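You operate a simulated robot arm through the tools that you are given. There is no shell and no other tool.

You run a simulated two-armed robot. Do the job below in one go: nothing can be reset, and whatever is moved stays where it is left.

## Task
Push the green box lid shut. Then open the drawer marked wood, put the black wax tin in the right wood bench drawer and shut the wood again. Then fetch the green-collared white tuft and stand it on top of the blue tulip glass. Then take the short pale fibre pack on the wide white table left front and put it away on the top shelf of the low steel rack. Then take the lid off the blue tub and lay it down on the wide white table left front. Then fetch the black fibre strip and set it on the grey cupboard second shelf from the bottom. Then open the right sink drawer. Keep to this order. Set down upright: green-collared white tuft, short pale fibre pack.

The check looks at the end state, three seconds after you hand in, the way a careful person would. Anything else that was tipped, shoved, dropped, spilled or broken makes it a failure. Lids that push on must go on centred and level and be pressed home; caps that screw on are set level and turned clockwise until they are tight.

## Robot
Two 7-joint arms with two-finger grippers on one trunk, on a base that drives. Base frame: it is fixed to the floor where the robot stands at the start and does not move with it; the origin is under the middle of the robot, x ahead of it, y to its left, z up. Readings come in mm, rad, newtons and seconds.
The left shoulder is at the start at [99, 216, 1091], the right one opposite. With the tool pointing down near the work surface each hand reaches from about 340 to 840 mm from the robot's upright axis, wherever it stands, measured 20 degrees to its own side. Places, roughly: black fibre strip (7x15x2 cm) [1900, -2300, 800]; black wax tin [-750, -2250, 750]; blue tub (11x11x8 cm) [200, -2000, 800]; blue tulip glass (7x7x12 cm) [-1500, -3000, 800]; drawer marked wood [-3200, 1700, 600]; green box lid [-300, -2300, 800]; green-collared white tuft (2x2x7 cm) [-200, -1600, 800]; grey cupboard second shelf [1300, -4100, 700]; right sink drawer [-4700, -1300, 600]; right wood bench drawer inside [-3300, 1700, 600]; short pale fibre pack (8x5x5 cm) [100, -1700, 800]; top shelf of the low steel rack (23x66 cm) [1760, -3460, 1520]. Payload 3.18 kg a hand.
Tool frame (each hand has its own): the origin (TCP) lies between the finger pads and is the grasp point; the fingertips stand 30 mm ahead of it; z points along the fingers, y is the line along which they close. The gripper opens to 144 mm. The gripper's body begins 103 mm behind the TCP.
Orientation is that of the tool frame in the base frame, as a unit quaternion [w, x, y, z]. With the fingers straight down and closing along the base's y, the tool's x points along the base's -x, its y along +y and its z along -z.

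## Interface
- The arms move only by the tool servo_tool. It takes "left_motion", "right_motion" or both (then of equal length, played together; a hand with none holds still); each is one flat list of numbers, 7 for each row, row after row: the gripper command, from -1 (shut) to 1 (fully open), values between in proportion, then the shift along the base's x, y, z in mm, then the turn, a rotation vector about the base's x, y, z in rad. In form: [hand, tx, ty, tz, ax, ay, az, hand, tx, ty, tz, ax, ay, az, ...]. A call has 1 to 20 rows; each row is the pose to reach, as a shift and turn from the pose commanded when the call began. Each row takes 0.2 s and may step no farther than 50 mm and 0.15 rad from the row before; otherwise, or with a gripper value out of range, the whole call is refused. Where a pose cannot be reached the arm comes as near as it can. A force on the tool above 40 N (or 10 N above the force at the start of the call, whichever is more), or a blocked arm, ends the call early, and 0.2 s more pass. Each finger halts on what it meets, pressing with about 36 N; the grip force reading is that of the motor and also rises with nothing between the fingers. The clock runs only during rows and for 0.2 s after the last one: add rows that repeat a pose to give the fingers time. The reply holds the time, the measured pose of the TCP, the force on the tool along the base axes, the opening and the grip force, in the units named above and with some noise, with the torque about the TCP (base axes, N m) and any sound that the robot's microphone picked up.
- Cameras (640 x 400 px; columns grow to the right, rows downward): "scene" is now at [203.9, 5.8, 1275.1]; the picture's right is [0.07, -1.00, 0.00], its down [-0.61, -0.04, -0.79] and it looks along [0.79, 0.06, -0.61] (base axes); focal length 251 px, centre (320, 200). "left" rides on the left gripper at [76, -16, -143] in its tool frame; the picture's right is [0.21, 0.98, 0.00], its down [-0.84, 0.18, -0.51] and it looks along [-0.50, 0.11, 0.86] (tool axes); focal length 218 px, centre (320, 200). "right" rides on the right gripper at [76, 16, -143] in its tool frame; the picture's right is [-0.21, 0.98, 0.00], its down [-0.84, -0.18, -0.51] and it looks along [-0.50, -0.11, 0.86] (tool axes); focal length 218 px, centre (320, 200). There is no depth. A picture from a camera that has moved, and an enlarged one, comes with that camera's place and axes in the base frame and with its lens.
- grab_frame(camera): a new picture of that camera. The clock stands still meanwhile.
- slide_trunk(by): slides the trunk up (or, below 0, down) by that many mm; the arms and the scene camera ride with it, the base frame stays. It gives what a move gives, with no picture.
- roll_base(legs): drives the robot by 1 to 6 legs, each [ahead, left, turn to the left] in mm, mm and rad, along the robot's own axes; the way and the turn of a leg run together, so that a leg with both is an arc; at most 1500 mm and 3.142 rad a leg. The arms and the cameras ride along, it lands a little off, and it stops where it bumps. It gives what a move gives.
- aim_head(pan, tilt): turns the head with the scene camera to pan (to the left, within 1.396 rad either way) and tilt (down, from -0.506 to 1.204), counted from straight ahead of the robot. It gives what a move gives.
- zoom(camera, box): a new picture of the part [left, top, right, bottom] of that camera's present view, enlarged. The clock stands still meanwhile.
- close_job(): hands the job in; it is judged then, once.

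Places have to be worked out from the pictures, the camera data and where the tool is seen. Open the grippers and draw the arms clear of the work before you hand the job in, unless the task says otherwise.

The tools are called after "Call:" by a JSON object that holds its "op" and its "data". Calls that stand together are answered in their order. servo_tool: Moves the arms, as the interface text tells. Its arguments: {"type":"object","properties":{"left_motion":{"type":"array","items":{"type":"number"}},"right_motion":{"type":"array","items":{"type":"number"}}},"required":[]} The other tools are called the same way: slide_trunk (by) slides the trunk up or down; roll_base (legs) drives the base; aim_head (pan, tilt) turns the head that bears the scene camera; grab_frame (camera) takes a picture; zoom (camera, box) takes an enlarged picture of a part of a camera's view; close_job () hands the job in.

At the start:

```text
time_s: 0.0
left_tcp_pos: [441.3, 223.2, 1017.5]
left_tool_rot: [0.0, 0.0, 1.0, 0.0]
left_wrist_force: [-0.5, -0.6, -0.4]
left_moment: [0.01, 0.03, -0.03]
left_opening: 144.1
left_grip_force: 0.0
right_tcp_pos: [384.5, -167.2, 1074.3]
right_tool_rot: [0.001, 0.0, 1.0, 0.0]
right_wrist_force: [0.0, -0.7, -0.1]
right_moment: [0.0, 0.01, -0.01]
right_opening: 143.8
right_grip_force: 0.1
trunk travel left (down, up): [-175.0, 194.0]
robot x, y, heading: [-1.2, -1.3, -0.004]
head pan, tilt: [0.07, 0.661]
```

scene: 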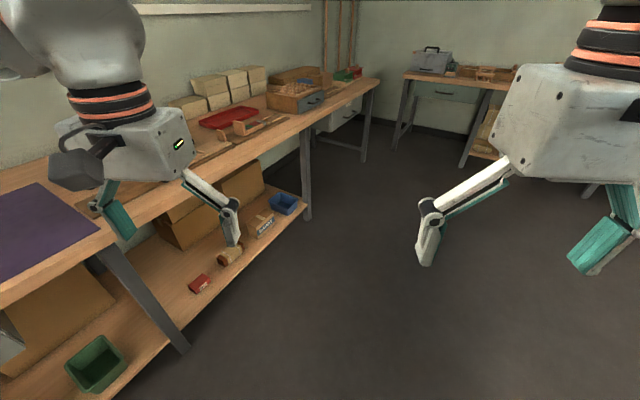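
right: 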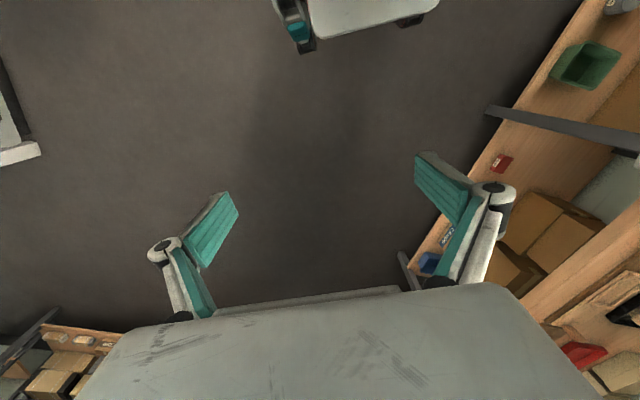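
left: 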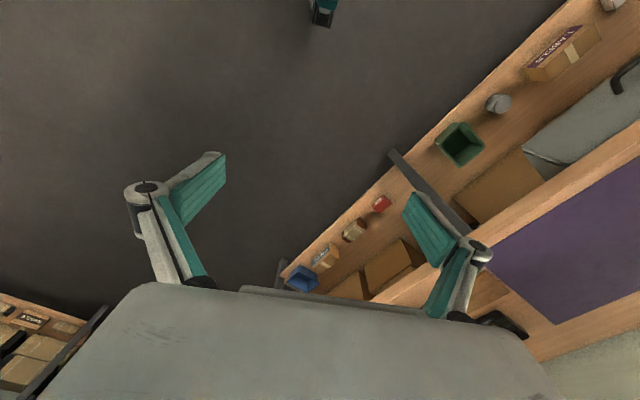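

I begin by looking around; the work tables are to the right of the robot, so I pan the head right first.

Call:
{"op": "aim_head", "data": {"pan": -1.39, "tilt": 0.4}}

Call:
{"op": "grab_frame", "data": {"camera": "scene"}}

```text
time_s: 1.6
left_tcp_pos: [442.0, 222.6, 1017.6]
left_tool_rot: [0.0, -0.001, 1.0, 0.0]
left_wrist_force: [-0.8, -0.1, 0.6]
left_moment: [-0.01, 0.0, -0.02]
left_opening: 144.0
left_grip_force: 0.1
right_tcp_pos: [383.4, -167.4, 1074.0]
right_tool_rot: [0.001, 0.0, 1.0, -0.001]
right_wrist_force: [-0.4, -0.9, 0.0]
right_moment: [-0.03, -0.01, 0.02]
right_opening: 144.0
right_grip_force: 0.2
trunk travel left (down, up): [-175.0, 194.0]
robot x, y, heading: [-1.8, 1.0, -0.003]
head pan, tilt: [-1.389, 0.4]
```

```text
taken
camera scene: at [134.5, -91.3, 1298.7], right [-0.98, -0.18, 0.0], down [-0.07, 0.38, -0.92], along [0.17, -0.91, -0.39], focal length 251 px, centre (320, 200)
```

scene: 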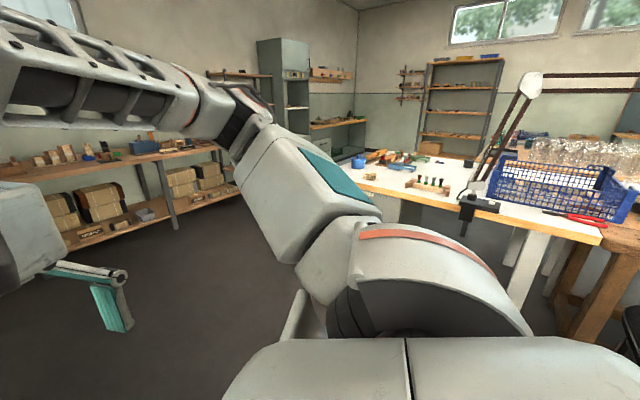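

The right arm blocks the view; the wide white table lies at about y=-1600 and beyond. I turn the base to face -y and look again.

Call:
{"op": "roll_base", "data": {"legs": [[0, 0, -1.571]]}}

Call:
{"op": "aim_head", "data": {"pan": 0, "tilt": 0.4}}

Call:
{"op": "grab_frame", "data": {"camera": "scene"}}

Call:
{"op": "aim_head", "data": {"pan": -1.0, "tilt": 0.3}}

Call:
{"op": "grab_frame", "data": {"camera": "scene"}}

Call:
{"op": "aim_head", "data": {"pan": 0.8, "tilt": 0.3}}

Call:
{"op": "grab_frame", "data": {"camera": "scene"}}

```text
time_s: 5.8
left_tcp_pos: [225.7, -441.5, 1017.9]
left_tool_rot: [0.0, 0.705, 0.709, -0.001]
left_wrist_force: [-0.6, -0.8, 0.2]
left_moment: [0.0, 0.01, -0.01]
left_opening: 144.0
left_grip_force: 0.2
right_tcp_pos: [-167.8, -385.4, 1073.7]
right_tool_rot: [0.001, 0.706, 0.708, 0.0]
right_wrist_force: [0.5, -0.5, -0.4]
right_moment: [0.02, 0.0, 0.01]
right_opening: 144.1
right_grip_force: 0.0
trunk travel left (down, up): [-175.0, 194.0]
robot x, y, heading: [0.1, 0.3, -1.57]
head pan, tilt: [-1.389, 0.4]
```

```text
time_s: 7.3
left_tcp_pos: [223.9, -440.7, 1017.8]
left_tool_rot: [0.0, 0.705, 0.709, -0.001]
left_wrist_force: [-0.2, -0.5, 0.5]
left_moment: [0.0, 0.0, -0.04]
left_opening: 143.9
left_grip_force: 0.1
right_tcp_pos: [-166.3, -384.7, 1074.0]
right_tool_rot: [0.001, 0.706, 0.708, 0.0]
right_wrist_force: [-0.2, -0.5, 0.0]
right_moment: [0.02, -0.03, -0.02]
right_opening: 143.9
right_grip_force: 0.2
trunk travel left (down, up): [-175.0, 194.0]
robot x, y, heading: [3.0, -1.4, -1.572]
head pan, tilt: [0.0, 0.4]
```

```text
taken
camera scene: at [0.4, -211.0, 1298.7], right [-1.0, 0.0, 0.0], down [0.0, 0.39, -0.92], along [0.0, -0.92, -0.39], focal length 251 px, centre (320, 200)
```

scene: 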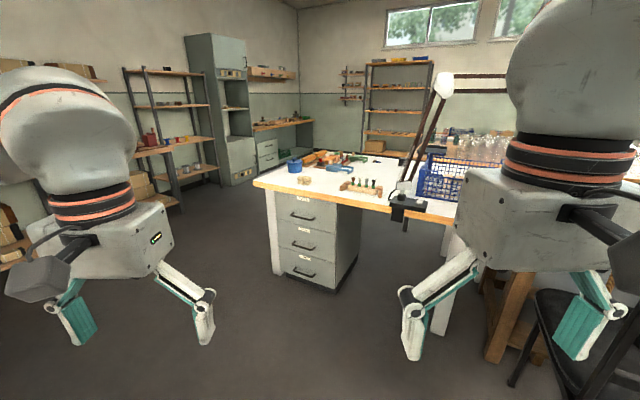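

```text
time_s: 8.6
left_tcp_pos: [225.2, -439.5, 1018.9]
left_tool_rot: [-0.001, 0.705, 0.709, 0.0]
left_wrist_force: [-0.6, 0.0, -0.7]
left_moment: [0.02, 0.03, -0.01]
left_opening: 144.1
left_grip_force: 0.1
right_tcp_pos: [-167.8, -385.3, 1074.0]
right_tool_rot: [0.0, 0.706, 0.708, 0.0]
right_wrist_force: [0.4, -0.8, -0.6]
right_moment: [-0.01, -0.01, 0.0]
right_opening: 144.0
right_grip_force: 0.1
trunk travel left (down, up): [-175.0, 194.0]
robot x, y, heading: [2.2, -2.3, -1.571]
head pan, tilt: [-1.0, 0.3]
```

```text
taken
camera scene: at [-78.3, -169.1, 1308.0], right [-0.54, 0.84, 0.0], down [0.25, 0.16, -0.96], along [-0.8, -0.52, -0.3], focal length 251 px, centre (320, 200)
```

scene: 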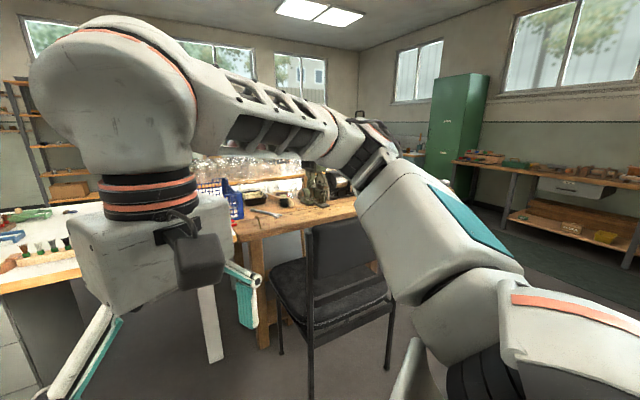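

```text
time_s: 10.4
left_tcp_pos: [226.1, -440.4, 1017.2]
left_tool_rot: [0.0, 0.705, 0.709, 0.0]
left_wrist_force: [-0.3, -0.2, -0.2]
left_moment: [0.01, 0.05, 0.01]
left_opening: 143.9
left_grip_force: 0.1
right_tcp_pos: [-166.1, -385.1, 1073.6]
right_tool_rot: [0.0, 0.706, 0.708, 0.001]
right_wrist_force: [-0.3, 0.3, 0.4]
right_moment: [0.03, 0.02, 0.0]
right_opening: 144.1
right_grip_force: 0.1
trunk travel left (down, up): [-175.0, 194.0]
robot x, y, heading: [0.5, 0.2, -1.569]
head pan, tilt: [0.799, 0.3]
```

```text
taken
camera scene: at [67.2, -183.2, 1308.0], right [-0.69, -0.72, 0.0], down [-0.21, 0.21, -0.96], along [0.69, -0.66, -0.3], focal length 251 px, centre (320, 200)
```

scene: 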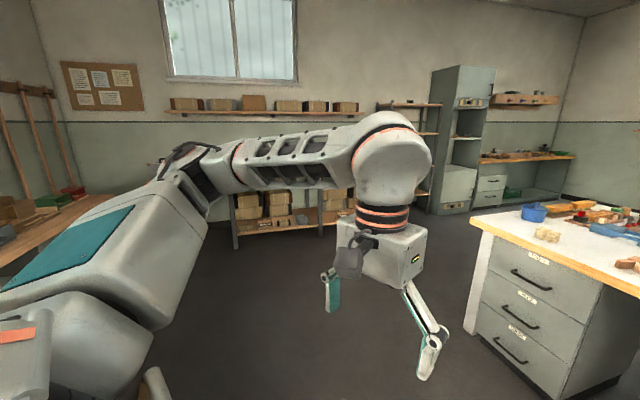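

I see the white table (rotated relative to the base), with the steel-drawer unit below. Zoom in on the tabletop.

Call:
{"op": "aim_head", "data": {"pan": 0, "tilt": 0.4}}

Call:
{"op": "zoom", "data": {"camera": "scene", "box": [250, 130, 410, 230]}}

Call:
{"op": "zoom", "data": {"camera": "scene", "box": [380, 120, 540, 220]}}

Call:
{"op": "zoom", "data": {"camera": "scene", "box": [120, 30, 320, 190]}}

Call:
{"op": "zoom", "data": {"camera": "scene", "box": [320, 50, 480, 150]}}

```text
time_s: 11.5
left_tcp_pos: [225.0, -441.0, 1017.6]
left_tool_rot: [-0.001, 0.705, 0.709, 0.0]
left_wrist_force: [0.5, 0.3, 0.5]
left_moment: [0.02, 0.06, 0.02]
left_opening: 144.0
left_grip_force: 0.0
right_tcp_pos: [-167.1, -384.6, 1074.7]
right_tool_rot: [0.0, 0.706, 0.708, 0.0]
right_wrist_force: [0.0, 0.1, -0.8]
right_moment: [-0.02, 0.01, 0.0]
right_opening: 144.1
right_grip_force: 0.1
trunk travel left (down, up): [-175.0, 194.0]
robot x, y, heading: [1.1, -2.1, -1.562]
head pan, tilt: [0.0, 0.4]
```

```text
4.00 times, centred on (330, 180) of scene
camera zoom: at [0.5, -211.0, 1298.7], right [-1.0, 0.0, 0.0], down [0.0, 0.39, -0.92], along [0.0, -0.92, -0.39], focal length 1005 px, centre (280, 280)
```

zoom: 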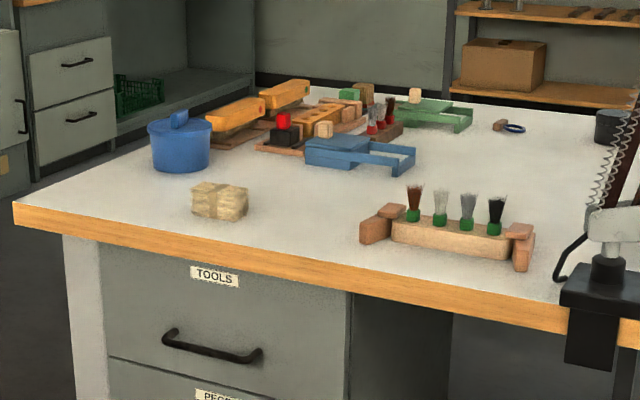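

```text
4.00 times, centred on (460, 170) of scene
camera zoom: at [0.5, -211.0, 1298.7], right [-1.0, 0.0, 0.0], down [0.0, 0.39, -0.92], along [0.0, -0.92, -0.39], focal length 1005 px, centre (-240, 320)
```

zoom: 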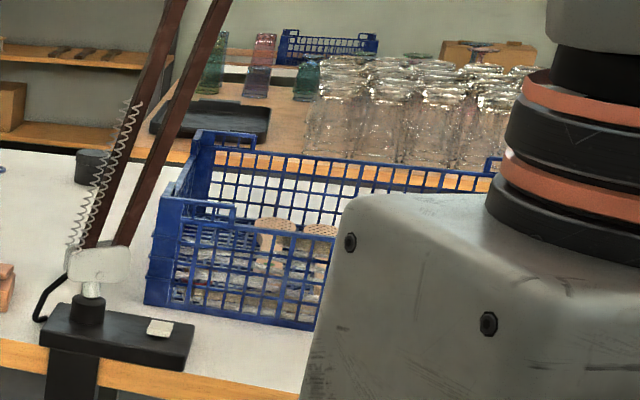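

```text
2.50 times, centred on (220, 110) of scene
camera zoom: at [0.5, -211.0, 1298.7], right [-1.0, 0.0, 0.0], down [0.0, 0.39, -0.92], along [0.0, -0.92, -0.39], focal length 628 px, centre (570, 425)
```

zoom: 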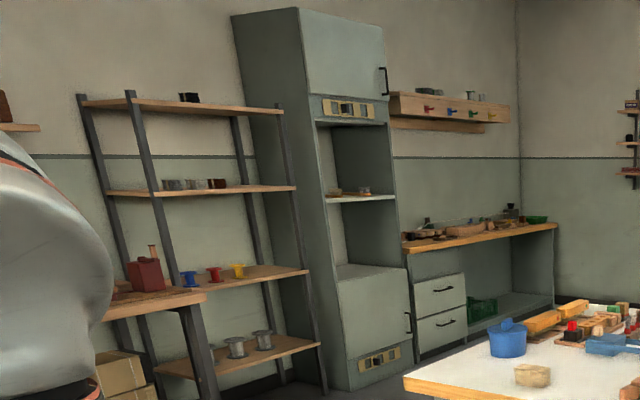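

```text
4.00 times, centred on (400, 100) of scene
camera zoom: at [0.5, -211.0, 1298.7], right [-1.0, 0.0, 0.0], down [0.0, 0.39, -0.92], along [0.0, -0.92, -0.39], focal length 1005 px, centre (0, 600)
```

zoom: 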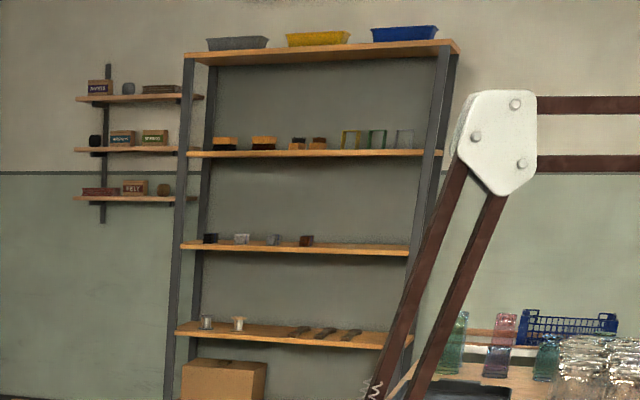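

The green sliding-lid box sits near the back edge of the table, so I will have to approach from the far side. I drive to the table's left end first and look from there.

Call:
{"op": "roll_base", "data": {"legs": [[900, 900, 0], [900, 100, 0]]}}

Call:
{"op": "aim_head", "data": {"pan": -0.9, "tilt": 0.5}}

Call:
{"op": "grab_frame", "data": {"camera": "scene"}}

Call:
{"op": "aim_head", "data": {"pan": 0, "tilt": 0.3}}

Call:
{"op": "grab_frame", "data": {"camera": "scene"}}

Call:
{"op": "aim_head", "data": {"pan": 0.9, "tilt": 0.5}}

Call:
{"op": "grab_frame", "data": {"camera": "scene"}}

```text
time_s: 24.1
left_tcp_pos: [1210.4, -2250.0, 1018.0]
left_tool_rot: [-0.001, 0.708, 0.707, 0.0]
left_wrist_force: [1.5, -0.2, -1.1]
left_moment: [0.0, 0.0, 0.01]
left_opening: 143.9
left_grip_force: 0.0
right_tcp_pos: [817.2, -2189.2, 1075.3]
right_tool_rot: [0.0, 0.708, 0.706, 0.0]
right_wrist_force: [0.6, -0.3, 0.2]
right_moment: [0.02, 0.0, -0.01]
right_opening: 144.0
right_grip_force: 0.0
trunk travel left (down, up): [-175.0, 194.0]
robot x, y, heading: [985.1, -1803.9, -1.574]
head pan, tilt: [0.0, 0.4]
```

```text
time_s: 25.3
left_tcp_pos: [1210.5, -2249.6, 1018.1]
left_tool_rot: [0.0, 0.708, 0.707, 0.0]
left_wrist_force: [0.6, 0.0, 0.6]
left_moment: [0.0, 0.0, -0.03]
left_opening: 143.6
left_grip_force: 0.0
right_tcp_pos: [817.6, -2189.5, 1074.7]
right_tool_rot: [0.001, 0.709, 0.705, 0.001]
right_wrist_force: [0.1, -1.1, 0.3]
right_moment: [0.0, -0.02, 0.0]
right_opening: 143.8
right_grip_force: 0.0
trunk travel left (down, up): [-175.0, 194.0]
robot x, y, heading: [985.0, -1809.0, -1.574]
head pan, tilt: [-0.901, 0.499]
```

```text
taken
camera scene: at [915.3, -1981.2, 1289.6], right [-0.62, 0.79, 0.0], down [0.38, 0.3, -0.88], along [-0.69, -0.54, -0.48], focal length 251 px, centre (320, 200)
```

scene: 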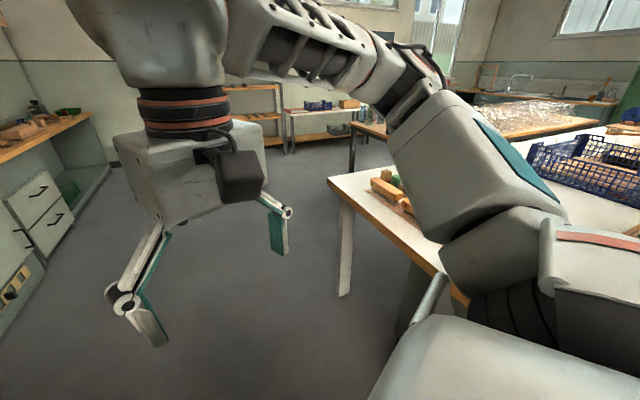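

```text
time_s: 26.5
left_tcp_pos: [1209.5, -2249.0, 1018.1]
left_tool_rot: [0.0, 0.708, 0.706, 0.001]
left_wrist_force: [-0.7, 0.0, 0.5]
left_moment: [-0.01, 0.01, -0.03]
left_opening: 143.8
left_grip_force: 0.1
right_tcp_pos: [817.6, -2190.3, 1073.9]
right_tool_rot: [0.0, 0.709, 0.706, 0.0]
right_wrist_force: [0.4, 0.8, -0.3]
right_moment: [0.0, -0.01, -0.03]
right_opening: 144.0
right_grip_force: 0.2
trunk travel left (down, up): [-175.0, 194.0]
robot x, y, heading: [986.4, -1807.0, -1.575]
head pan, tilt: [0.0, 0.3]
```

```text
taken
camera scene: at [986.4, -2018.2, 1308.0], right [-1.0, 0.0, 0.0], down [0.0, 0.3, -0.96], along [0.0, -0.96, -0.3], focal length 251 px, centre (320, 200)
```

scene: 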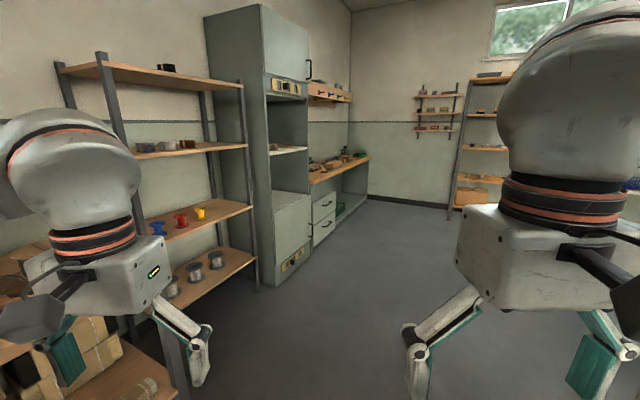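

```text
time_s: 27.7
left_tcp_pos: [1209.1, -2249.4, 1018.1]
left_tool_rot: [0.0, 0.707, 0.707, 0.001]
left_wrist_force: [0.6, -0.5, -0.2]
left_moment: [0.0, 0.01, 0.02]
left_opening: 144.3
left_grip_force: 0.0
right_tcp_pos: [817.8, -2190.1, 1073.5]
right_tool_rot: [0.0, 0.708, 0.707, 0.0]
right_wrist_force: [-0.4, 0.0, -0.1]
right_moment: [0.01, 0.01, -0.01]
right_opening: 144.2
right_grip_force: 0.1
trunk travel left (down, up): [-175.0, 194.0]
robot x, y, heading: [986.2, -1806.3, -1.571]
head pan, tilt: [0.901, 0.499]
```

```text
taken
camera scene: at [1057.8, -1981.6, 1289.6], right [-0.62, -0.78, 0.0], down [-0.37, 0.3, -0.88], along [0.69, -0.55, -0.48], focal length 251 px, centre (320, 200)
```

scene: 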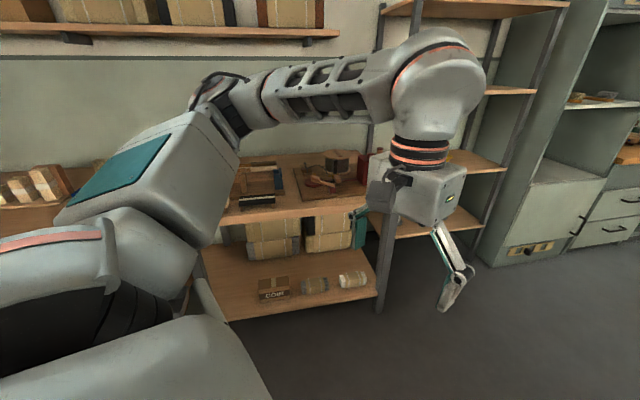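

There is open floor behind the table. I drive round its back-left corner and turn to face the table from behind.

Call:
{"op": "roll_base", "data": {"legs": [[1150, -400, 0], [0, 0, 2.75]]}}

Call:
{"op": "aim_head", "data": {"pan": 0.6, "tilt": 0.5}}

Call:
{"op": "grab_frame", "data": {"camera": "scene"}}

Call:
{"op": "aim_head", "data": {"pan": 1.2, "tilt": 0.4}}

Call:
{"op": "grab_frame", "data": {"camera": "scene"}}

Call:
{"op": "aim_head", "data": {"pan": 0, "tilt": 0.5}}

Call:
{"op": "grab_frame", "data": {"camera": "scene"}}

```text
time_s: 40.3
left_tcp_pos: [557.0, -2469.6, 1018.6]
left_tool_rot: [0.0, -0.555, 0.832, 0.0]
left_wrist_force: [0.6, -0.2, 0.7]
left_moment: [0.01, 0.01, 0.03]
left_opening: 144.2
left_grip_force: 0.0
right_tcp_pos: [897.2, -2674.3, 1074.2]
right_tool_rot: [0.0, -0.554, 0.833, -0.001]
right_wrist_force: [-0.7, -0.1, 0.6]
right_moment: [0.03, 0.0, 0.01]
right_opening: 144.4
right_grip_force: 0.0
trunk travel left (down, up): [-175.0, 194.0]
robot x, y, heading: [592.4, -2963.1, 1.176]
head pan, tilt: [0.901, 0.499]
```

```text
time_s: 41.1
left_tcp_pos: [557.3, -2469.0, 1019.3]
left_tool_rot: [0.0, -0.555, 0.832, 0.0]
left_wrist_force: [0.4, 0.2, 0.5]
left_moment: [0.01, 0.02, -0.01]
left_opening: 143.9
left_grip_force: 0.1
right_tcp_pos: [897.2, -2675.5, 1074.8]
right_tool_rot: [0.0, -0.554, 0.832, 0.0]
right_wrist_force: [-0.4, -0.1, 0.1]
right_moment: [0.02, -0.03, 0.03]
right_opening: 144.2
right_grip_force: 0.1
trunk travel left (down, up): [-175.0, 194.0]
robot x, y, heading: [593.4, -2964.9, 1.175]
head pan, tilt: [0.6, 0.499]
```

```text
taken
camera scene: at [620.4, -2765.5, 1289.6], right [0.98, 0.2, 0.0], down [0.1, -0.47, -0.88], along [-0.18, 0.86, -0.48], focal length 251 px, centre (320, 200)
```

scene: 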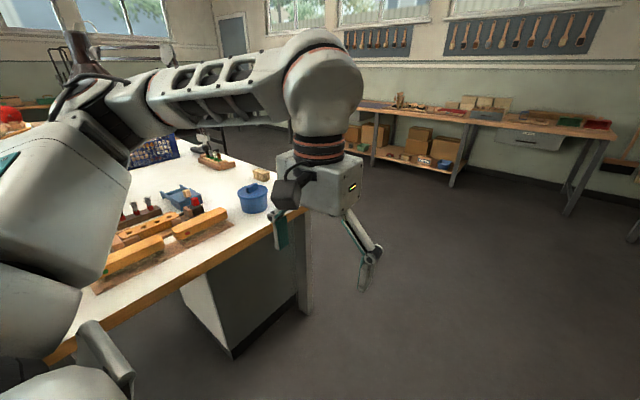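

```text
time_s: 42.1
left_tcp_pos: [557.2, -2468.7, 1019.1]
left_tool_rot: [0.0, -0.554, 0.832, 0.0]
left_wrist_force: [0.1, 0.6, 0.2]
left_moment: [-0.02, 0.02, 0.01]
left_opening: 144.0
left_grip_force: 0.0
right_tcp_pos: [895.9, -2674.3, 1074.3]
right_tool_rot: [0.0, -0.554, 0.832, 0.0]
right_wrist_force: [0.6, 0.1, -0.7]
right_moment: [-0.04, -0.04, 0.01]
right_opening: 144.1
right_grip_force: 0.1
trunk travel left (down, up): [-175.0, 194.0]
robot x, y, heading: [595.3, -2961.1, 1.176]
head pan, tilt: [1.201, 0.4]
```

```text
taken
camera scene: at [572.3, -2790.4, 1298.7], right [0.69, 0.72, 0.0], down [0.28, -0.27, -0.92], along [-0.66, 0.64, -0.39], focal length 251 px, centre (320, 200)
```

scene: 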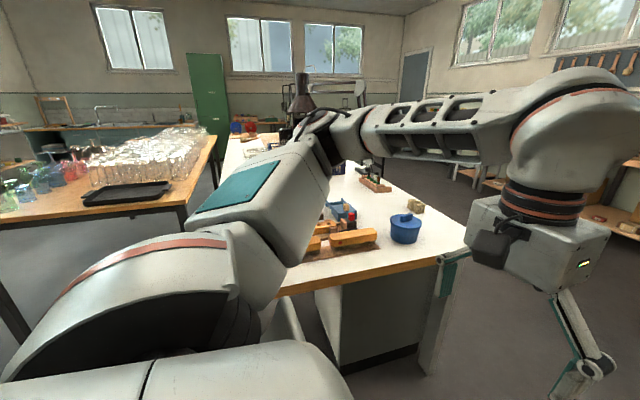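

```text
time_s: 43.5
left_tcp_pos: [557.5, -2470.2, 1018.3]
left_tool_rot: [0.0, -0.555, 0.832, -0.001]
left_wrist_force: [0.3, -0.1, 0.3]
left_moment: [-0.01, -0.03, -0.02]
left_opening: 143.9
left_grip_force: 0.1
right_tcp_pos: [897.7, -2673.5, 1072.9]
right_tool_rot: [-0.001, -0.554, 0.832, 0.0]
right_wrist_force: [0.0, 0.1, 1.0]
right_moment: [0.0, -0.01, -0.03]
right_opening: 143.9
right_grip_force: 0.1
trunk travel left (down, up): [-175.0, 194.0]
robot x, y, heading: [592.5, -2962.2, 1.172]
head pan, tilt: [0.0, 0.499]
```

```text
taken
camera scene: at [674.0, -2770.6, 1289.6], right [0.92, -0.38, 0.0], down [-0.18, -0.44, -0.88], along [0.34, 0.81, -0.48], focal length 251 px, centre (320, 200)
```

scene: 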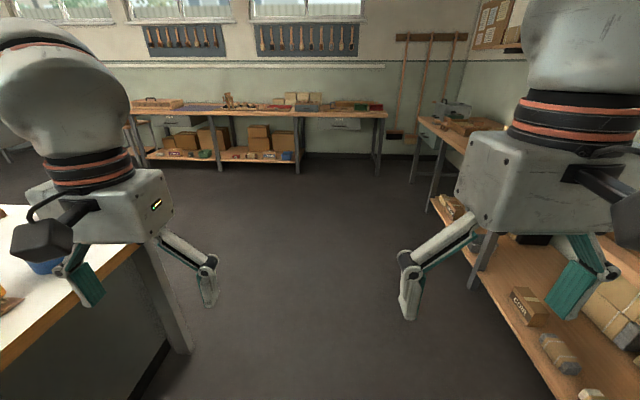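

Table geometry worked out: it's rotated ~29°, front-left corner near (400,-1835), top z≈755, depth ~950 mm. I square up behind it, back away, and slide left toward the green box while looking.

Call:
{"op": "roll_base", "data": {"legs": [[0, 0, -0.113], [-540, 0, 0], [0, 750, 0]]}}

Call:
{"op": "aim_head", "data": {"pan": 0.3, "tilt": 0.7}}

Call:
{"op": "grab_frame", "data": {"camera": "scene"}}

Call:
{"op": "grab_frame", "data": {"camera": "left"}}

```text
time_s: 53.9
left_tcp_pos: [-309.9, -2574.0, 1019.0]
left_tool_rot: [0.0, -0.506, 0.862, 0.0]
left_wrist_force: [0.6, 0.6, -0.2]
left_moment: [-0.02, 0.0, 0.01]
left_opening: 144.0
left_grip_force: 0.1
right_tcp_pos: [4.3, -2815.7, 1072.7]
right_tool_rot: [0.0, -0.506, 0.863, -0.001]
right_wrist_force: [0.1, 1.2, 0.5]
right_moment: [-0.01, 0.0, 0.02]
right_opening: 144.0
right_grip_force: 0.1
trunk travel left (down, up): [-175.0, 194.0]
robot x, y, heading: [-324.7, -3069.9, 1.06]
head pan, tilt: [0.0, 0.499]
```

```text
time_s: 54.7
left_tcp_pos: [-309.4, -2573.4, 1018.4]
left_tool_rot: [-0.001, -0.507, 0.862, 0.0]
left_wrist_force: [-1.0, 0.1, -0.9]
left_moment: [0.0, -0.01, 0.02]
left_opening: 143.9
left_grip_force: 0.1
right_tcp_pos: [4.5, -2816.2, 1074.0]
right_tool_rot: [0.0, -0.506, 0.863, 0.0]
right_wrist_force: [0.4, 0.0, -0.6]
right_moment: [0.01, -0.05, 0.0]
right_opening: 143.9
right_grip_force: 0.0
trunk travel left (down, up): [-175.0, 194.0]
robot x, y, heading: [-331.5, -3067.4, 1.062]
head pan, tilt: [0.3, 0.7]
```

```text
taken
camera scene: at [-254.7, -2882.5, 1271.9], right [0.98, -0.21, 0.0], down [-0.13, -0.63, -0.77], along [0.16, 0.75, -0.64], focal length 251 px, centre (320, 200)
```

scene: 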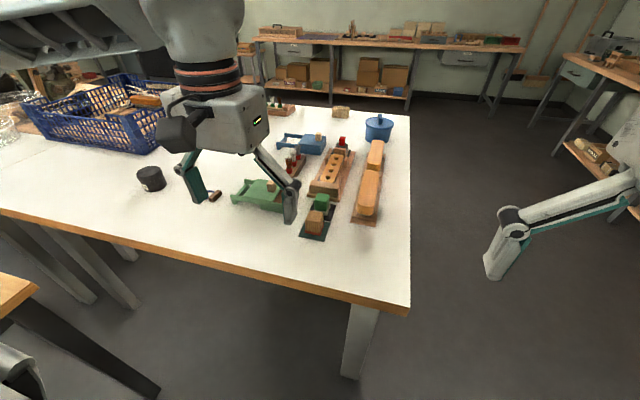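

```text
taken
camera left: at [-332.4, -2648.1, 1160.1], right [-0.96, 0.29, 0.0], down [0.25, 0.82, 0.51], along [0.15, 0.49, -0.86], focal length 218 px, centre (320, 200)
```

left: 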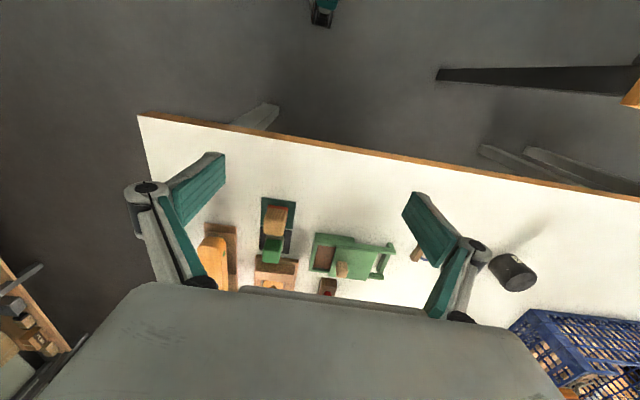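

Now the box is in view. Zoom on it with both cameras to understand how the lid slides.

Call:
{"op": "zoom", "data": {"camera": "left", "box": [240, 190, 440, 310]}}

Call:
{"op": "zoom", "data": {"camera": "scene", "box": [210, 130, 370, 230]}}

```text
3.20 times, centred on (340, 250) of left
camera zoom: at [-332.4, -2648.1, 1160.1], right [-0.96, 0.29, 0.0], down [0.25, 0.82, 0.51], along [0.15, 0.49, -0.86], focal length 698 px, centre (256, 40)
```

zoom: 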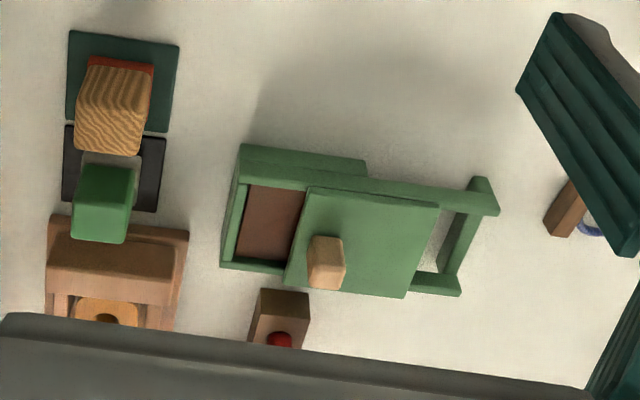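

```text
4.00 times, centred on (290, 180) of scene
camera zoom: at [-254.7, -2882.5, 1271.9], right [0.98, -0.21, 0.0], down [-0.13, -0.63, -0.77], along [0.16, 0.75, -0.64], focal length 1005 px, centre (440, 280)
```

zoom: 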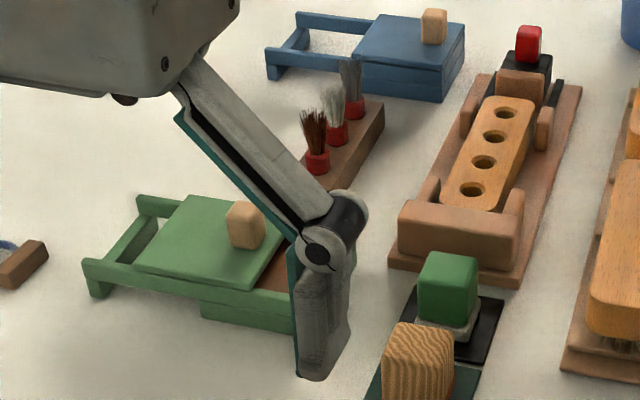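

The lid slides on rails toward robot's right with a beige knob to push. I move closer (ahead 120, left 250) so the left hand has box and tin in comfortable reach.

Call:
{"op": "roll_base", "data": {"legs": [[0, 250, 0], [120, 0, 0]]}}

Call:
{"op": "aim_head", "data": {"pan": 0.2, "tilt": 0.8}}

Call:
{"op": "grab_frame", "data": {"camera": "scene"}}

Call:
{"op": "grab_frame", "data": {"camera": "left"}}

Call:
{"op": "grab_frame", "data": {"camera": "right"}}

```text
time_s: 58.3
left_tcp_pos: [-471.0, -2347.8, 1018.7]
left_tool_rot: [0.0, -0.507, 0.862, 0.0]
left_wrist_force: [0.0, 0.8, 0.0]
left_moment: [-0.04, 0.02, 0.01]
left_opening: 144.0
left_grip_force: 0.2
right_tcp_pos: [-157.5, -2589.7, 1073.4]
right_tool_rot: [0.0, -0.506, 0.862, -0.001]
right_wrist_force: [0.8, -0.4, 0.0]
right_moment: [-0.02, -0.01, 0.0]
right_opening: 144.2
right_grip_force: 0.1
trunk travel left (down, up): [-175.0, 194.0]
robot x, y, heading: [-488.9, -2844.2, 1.061]
head pan, tilt: [0.3, 0.7]
```

```text
time_s: 59.0
left_tcp_pos: [-472.3, -2348.4, 1018.6]
left_tool_rot: [0.0, -0.506, 0.862, 0.0]
left_wrist_force: [-0.1, 0.8, -0.2]
left_moment: [0.0, 0.01, -0.01]
left_opening: 144.0
left_grip_force: 0.0
right_tcp_pos: [-157.0, -2590.1, 1073.7]
right_tool_rot: [-0.001, -0.507, 0.862, 0.001]
right_wrist_force: [-0.2, 0.2, 0.0]
right_moment: [0.01, -0.03, -0.03]
right_opening: 144.1
right_grip_force: 0.1
trunk travel left (down, up): [-175.0, 194.0]
robot x, y, heading: [-493.6, -2841.9, 1.065]
head pan, tilt: [0.201, 0.799]
```

```text
taken
camera scene: at [-410.1, -2663.4, 1263.7], right [0.95, -0.3, 0.0], down [-0.22, -0.68, -0.7], along [0.21, 0.66, -0.72], focal length 251 px, centre (320, 200)
```

scene: 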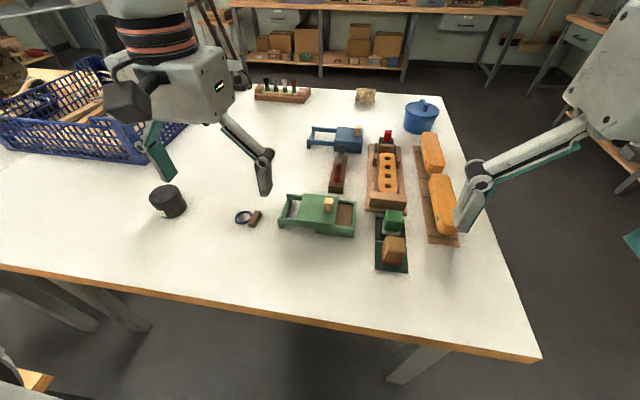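

```text
taken
camera left: at [-494.7, -2422.9, 1160.1], right [-0.96, 0.29, 0.0], down [0.25, 0.82, 0.51], along [0.15, 0.49, -0.86], focal length 218 px, centre (320, 200)
```

left: 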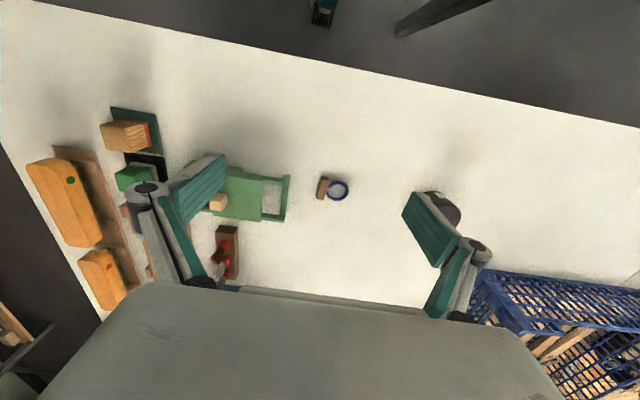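

```text
taken
camera right: at [-209.8, -2649.9, 1216.3], right [-0.75, 0.66, 0.0], down [0.57, 0.65, 0.51], along [0.33, 0.38, -0.86], focal length 218 px, centre (320, 200)
```

right: 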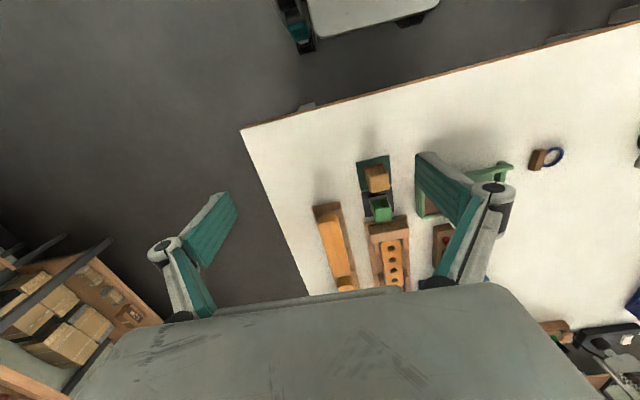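

Good view. Zooming for precise triangulation of the knob, the box axis and the tin.

Call:
{"op": "zoom", "data": {"camera": "scene", "box": [260, 170, 388, 250]}}

Call:
{"op": "zoom", "data": {"camera": "left", "box": [190, 150, 350, 250]}}

Call:
{"op": "zoom", "data": {"camera": "scene", "box": [110, 150, 270, 250]}}

```text
5.00 times, centred on (324, 210) of scene
camera zoom: at [-410.1, -2663.4, 1263.7], right [0.95, -0.3, 0.0], down [-0.22, -0.68, -0.7], along [0.21, 0.66, -0.72], focal length 1256 px, centre (300, 150)
```

zoom: 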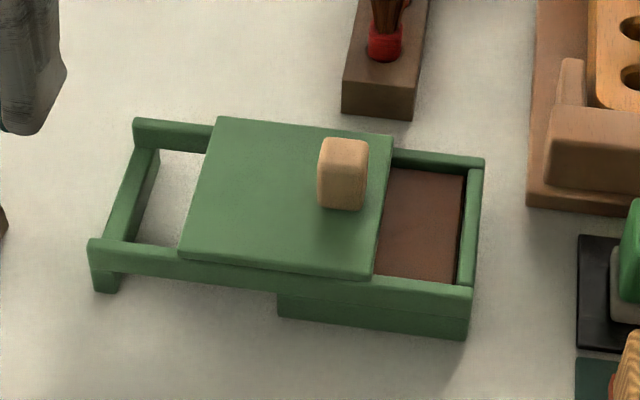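

```text
4.00 times, centred on (270, 200) of left
camera zoom: at [-494.7, -2422.9, 1160.1], right [-0.96, 0.29, 0.0], down [0.25, 0.82, 0.51], along [0.15, 0.49, -0.86], focal length 873 px, centre (520, 200)
```

zoom: 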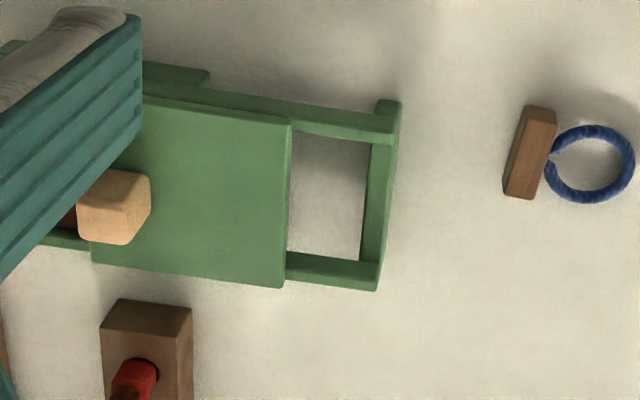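

```text
4.00 times, centred on (190, 200) of scene
camera zoom: at [-410.1, -2663.4, 1263.7], right [0.95, -0.3, 0.0], down [-0.22, -0.68, -0.7], along [0.21, 0.66, -0.72], focal length 1005 px, centre (840, 200)
```

zoom: 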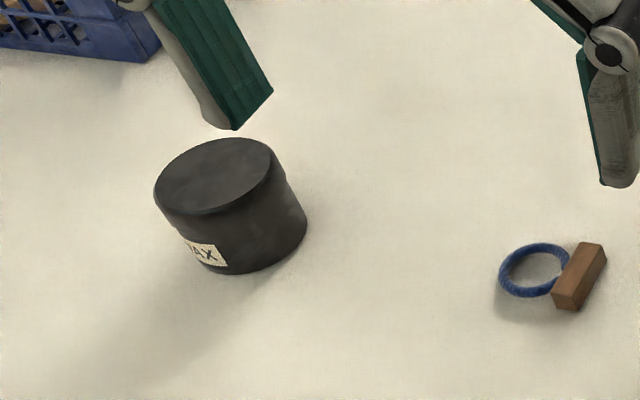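

Triangulated: lid top z≈811, near-left lid corner (-352,-2293), knob centred near (-267,-2277), shut direction ≈(0.885,-0.46), gap ≈45 mm. I close the left fingers and bring them to the open side of the knob.

Call:
{"op": "servo_tool", "data": {"left_motion": [0, 30, 16, -10, 0, 0, 0, -0.6, 60, 32, -20, 0, 0, 0, -1, 90, 48, -40, 0, 0, 0, -1, 115, 62, -60, 0, 0, 0, -1, 140, 76, -90, 0, 0, 0, -1, 160, 86, -120, 0, 0, 0, -1, 166, 90, -150, 0, 0, 0, -1, 166, 90, -150, 0, 0, 0]}}

Call:
{"op": "zoom", "data": {"camera": "scene", "box": [240, 130, 400, 230]}}

Call:
{"op": "grab_frame", "data": {"camera": "left"}}

```text
time_s: 60.8
left_tcp_pos: [-305.0, -2258.1, 869.4]
left_tool_rot: [0.0, -0.507, 0.862, 0.001]
left_wrist_force: [0.3, -0.6, -0.2]
left_moment: [0.01, 0.02, -0.03]
left_opening: 0.1
left_grip_force: 30.2
right_tcp_pos: [-157.7, -2591.3, 1074.3]
right_tool_rot: [-0.001, -0.507, 0.862, 0.0]
right_wrist_force: [0.0, -0.7, -0.4]
right_moment: [0.0, -0.02, -0.01]
right_opening: 144.2
right_grip_force: 0.1
trunk travel left (down, up): [-175.0, 194.0]
robot x, y, heading: [-493.1, -2842.3, 1.063]
head pan, tilt: [0.201, 0.799]
```

```text
4.00 times, centred on (320, 180) of scene
camera zoom: at [-410.2, -2663.8, 1263.8], right [0.95, -0.3, 0.0], down [-0.22, -0.68, -0.7], along [0.21, 0.66, -0.72], focal length 1005 px, centre (320, 280)
```

zoom: 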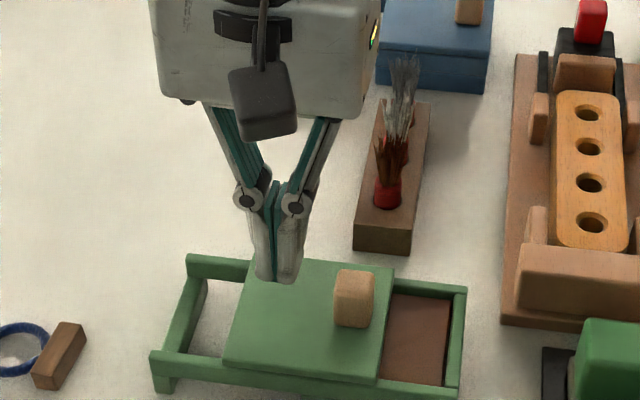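

```text
taken
camera left: at [-328.9, -2333.1, 1011.3], right [-0.96, 0.29, 0.0], down [0.25, 0.82, 0.51], along [0.15, 0.49, -0.86], focal length 218 px, centre (320, 200)
```

left: 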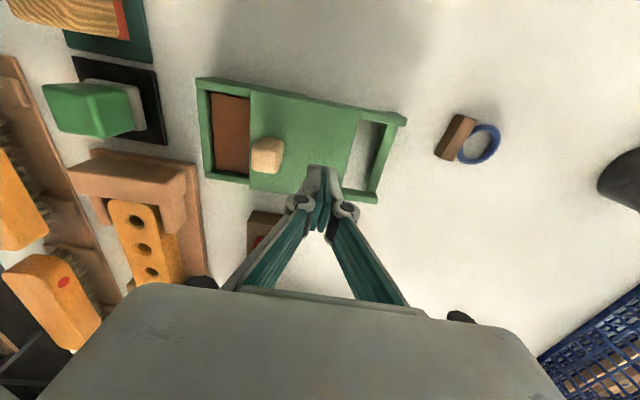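

Fingertips are beside the knob and aligned. I lower the tip to just above the lid plane and push along the slide direction in small steps.

Call:
{"op": "servo_tool", "data": {"left_motion": [-1, 0, 0, -11, 0, 0, 0, -1, 0, 0, -21, 0, 0, 0, -1, 7, -3.7, -21, 0, 0, 0, -1, 14, -7.4, -21, 0, 0, 0, -1, 21, -11, -21, 0, 0, 0, -1, 26, -13.7, -21, 0, 0, 0, -1, 31, -16.4, -21, 0, 0, 0, -1, 36, -19, -21, 0, 0, 0, -1, 41, -21.6, -21, 0, 0, 0, -1, 46, -24.3, -21, 0, 0, 0]}}

Call:
{"op": "zoom", "data": {"camera": "scene", "box": [240, 150, 400, 250]}}

```text
time_s: 63.0
left_tcp_pos: [-260.2, -2283.2, 847.6]
left_tool_rot: [0.0, -0.508, 0.862, -0.001]
left_wrist_force: [-3.7, 1.7, 9.1]
left_moment: [0.02, 0.16, -0.01]
left_opening: 6.1
left_grip_force: 30.5
right_tcp_pos: [-157.9, -2589.9, 1074.5]
right_tool_rot: [0.0, -0.507, 0.862, 0.0]
right_wrist_force: [0.0, 0.6, 0.0]
right_moment: [0.04, -0.01, 0.0]
right_opening: 144.2
right_grip_force: 0.0
trunk travel left (down, up): [-175.0, 194.0]
robot x, y, heading: [-494.9, -2843.9, 1.066]
head pan, tilt: [0.201, 0.799]
```

```text
4.00 times, centred on (320, 200) of scene
camera zoom: at [-410.6, -2663.9, 1263.8], right [0.95, -0.3, 0.0], down [-0.22, -0.68, -0.7], along [0.21, 0.66, -0.72], focal length 1005 px, centre (320, 200)
```

zoom: 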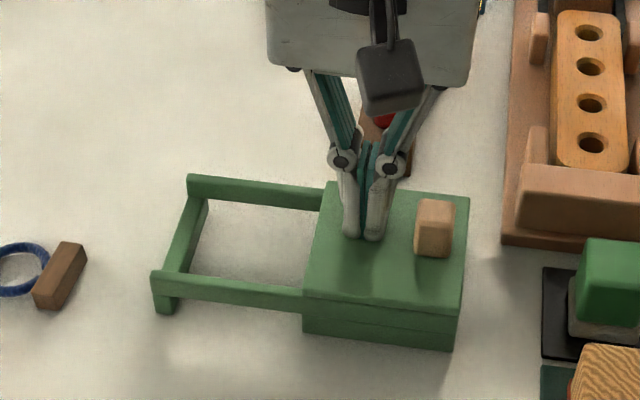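

The lid dragged along with the fingertips (9 N down force) and looks flush with the box now. I raise slightly and push the knob gently to make sure it is home.

Call:
{"op": "servo_tool", "data": {"left_motion": [-1, 0, 0, 6, 0, 0, 0, -1, 0, 0, 8, 0, 0, 0, -1, 5, -2.7, 8, 0, 0, 0, -1, 10, -5.3, 8, 0, 0, 0, -1, 15, -8, 8, 0, 0, 0, -1, 20, -10.6, 8, 0, 0, 0]}}

Call:
{"op": "zoom", "data": {"camera": "scene", "box": [240, 150, 400, 250]}}

```text
time_s: 64.4
left_tcp_pos: [-242.7, -2290.5, 856.8]
left_tool_rot: [0.001, -0.51, 0.86, 0.002]
left_wrist_force: [-22.2, 9.2, 11.6]
left_moment: [0.0, 0.11, -0.07]
left_opening: 0.0
left_grip_force: 30.8
right_tcp_pos: [-160.7, -2589.5, 1075.7]
right_tool_rot: [0.001, -0.507, 0.862, 0.0]
right_wrist_force: [0.7, 0.5, 0.0]
right_moment: [-0.02, -0.03, -0.02]
right_opening: 144.1
right_grip_force: 0.1
trunk travel left (down, up): [-175.0, 194.0]
robot x, y, heading: [-489.3, -2843.0, 1.065]
head pan, tilt: [0.201, 0.799]
```

```text
4.00 times, centred on (320, 200) of scene
camera zoom: at [-413.2, -2663.2, 1264.1], right [0.95, -0.3, 0.0], down [-0.21, -0.68, -0.7], along [0.21, 0.66, -0.72], focal length 1005 px, centre (320, 200)
```

zoom: 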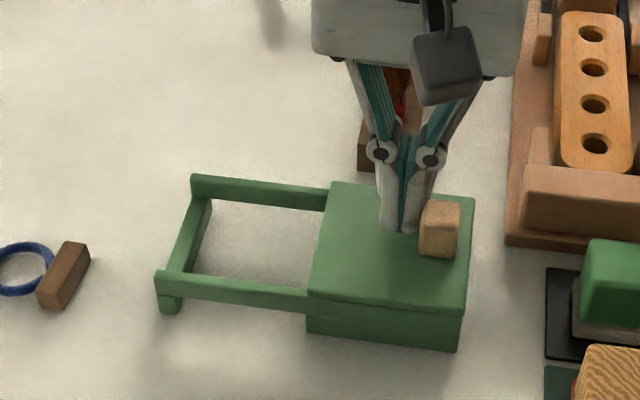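

24 N against the stop with no further motion: the lid is shut. I back off, raise the arm, and check.

Call:
{"op": "servo_tool", "data": {"left_motion": [-1, -8, 4, 0, 0, 0, 0, -1, -18, 10, 10, 0, 0, 0, -1, -30, 16, 50, 0, 0, 0, -1, -60, 33, 90, 0, 0, 0, -1, -100, 55, 110, 0, 0, 0]}}

Call:
{"op": "zoom", "data": {"camera": "scene", "box": [240, 130, 400, 230]}}

Call:
{"op": "grab_frame", "data": {"camera": "left"}}

```text
refused: row 4 steps farther than a row can; nothing moved
```

```text
4.00 times, centred on (320, 180) of scene
camera zoom: at [-413.2, -2663.2, 1264.1], right [0.95, -0.3, 0.0], down [-0.21, -0.68, -0.7], along [0.21, 0.66, -0.72], focal length 1005 px, centre (320, 280)
```

zoom: 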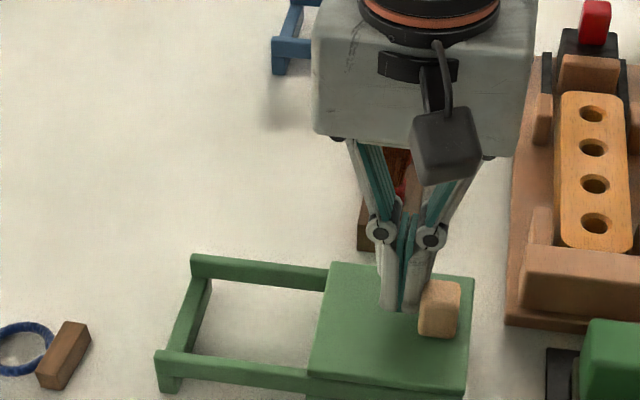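

```text
taken
camera left: at [-266.0, -2365.7, 998.6], right [-0.96, 0.29, 0.0], down [0.25, 0.82, 0.51], along [0.15, 0.49, -0.86], focal length 218 px, centre (320, 200)
```

left: 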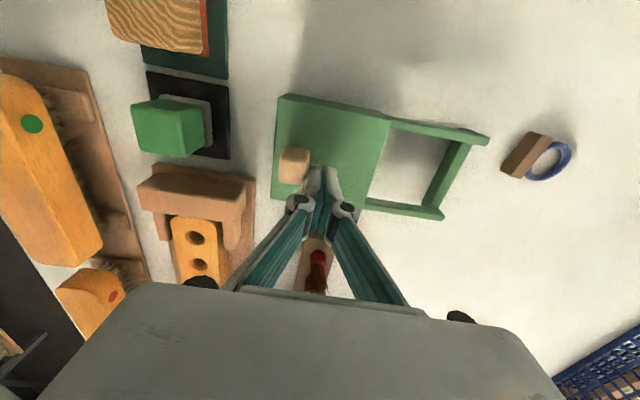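

Redo the retreat with smaller steps.

Call:
{"op": "servo_tool", "data": {"left_motion": [-1, -8, 4, 0, 0, 0, 0, -1, -18, 10, 10, 0, 0, 0, -1, -30, 16, 45, 0, 0, 0, -1, -50, 27, 80, 0, 0, 0, -1, -80, 43, 110, 0, 0, 0, 0, -115, 55, 120, 0, 0, 0, 0.5, -150, 70, 120, 0, 0, 0]}}

Call:
{"op": "zoom", "data": {"camera": "scene", "box": [240, 130, 400, 230]}}

Call:
{"op": "grab_frame", "data": {"camera": "left"}}

```text
time_s: 66.0
left_tcp_pos: [-390.0, -2223.3, 976.7]
left_tool_rot: [0.001, -0.506, 0.862, 0.0]
left_wrist_force: [-0.2, -0.1, 0.8]
left_moment: [-0.02, -0.02, 0.01]
left_opening: 108.3
left_grip_force: 0.0
right_tcp_pos: [-158.9, -2589.8, 1074.4]
right_tool_rot: [-0.001, -0.507, 0.862, 0.0]
right_wrist_force: [-0.3, 0.2, 0.1]
right_moment: [0.01, -0.03, 0.02]
right_opening: 143.8
right_grip_force: 0.1
trunk travel left (down, up): [-175.0, 194.0]
robot x, y, heading: [-490.2, -2843.0, 1.067]
head pan, tilt: [0.201, 0.799]
```

```text
4.00 times, centred on (320, 180) of scene
camera zoom: at [-410.9, -2663.0, 1263.6], right [0.95, -0.3, 0.0], down [-0.22, -0.68, -0.7], along [0.21, 0.66, -0.72], focal length 1005 px, centre (320, 280)
```

zoom: 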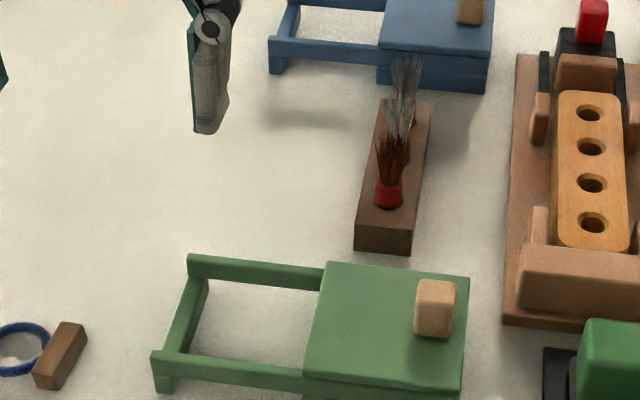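

```text
taken
camera left: at [-413.2, -2297.6, 1117.9], right [-0.96, 0.29, 0.0], down [0.25, 0.82, 0.51], along [0.15, 0.48, -0.86], focal length 218 px, centre (320, 200)
```

left: 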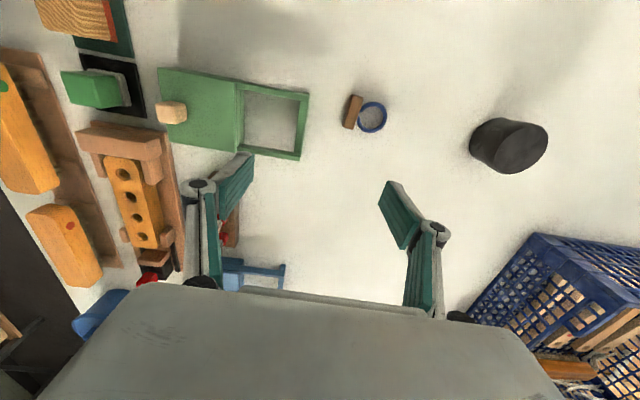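

The lid is closed and nothing else moved. Next is the tin: zoom on it with the left camera to triangulate.

Call:
{"op": "zoom", "data": {"camera": "left", "box": [440, 90, 600, 190]}}

Call:
{"op": "zoom", "data": {"camera": "scene", "box": [100, 140, 260, 240]}}

```text
4.00 times, centred on (520, 140) of left
camera zoom: at [-413.2, -2297.6, 1117.9], right [-0.96, 0.29, 0.0], down [0.25, 0.82, 0.51], along [0.15, 0.48, -0.86], focal length 873 px, centre (-480, 440)
```

zoom: 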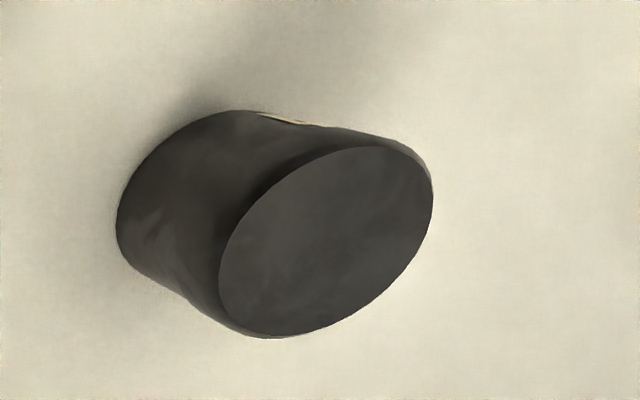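

```text
4.00 times, centred on (180, 190) of scene
camera zoom: at [-410.9, -2663.0, 1263.6], right [0.95, -0.3, 0.0], down [-0.22, -0.68, -0.7], along [0.21, 0.66, -0.72], focal length 1005 px, centre (880, 240)
```

zoom: 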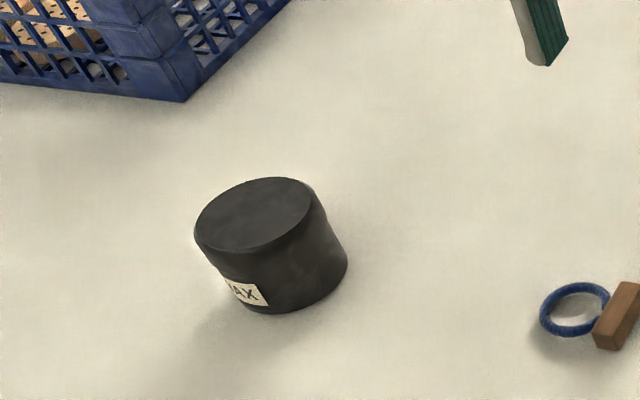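

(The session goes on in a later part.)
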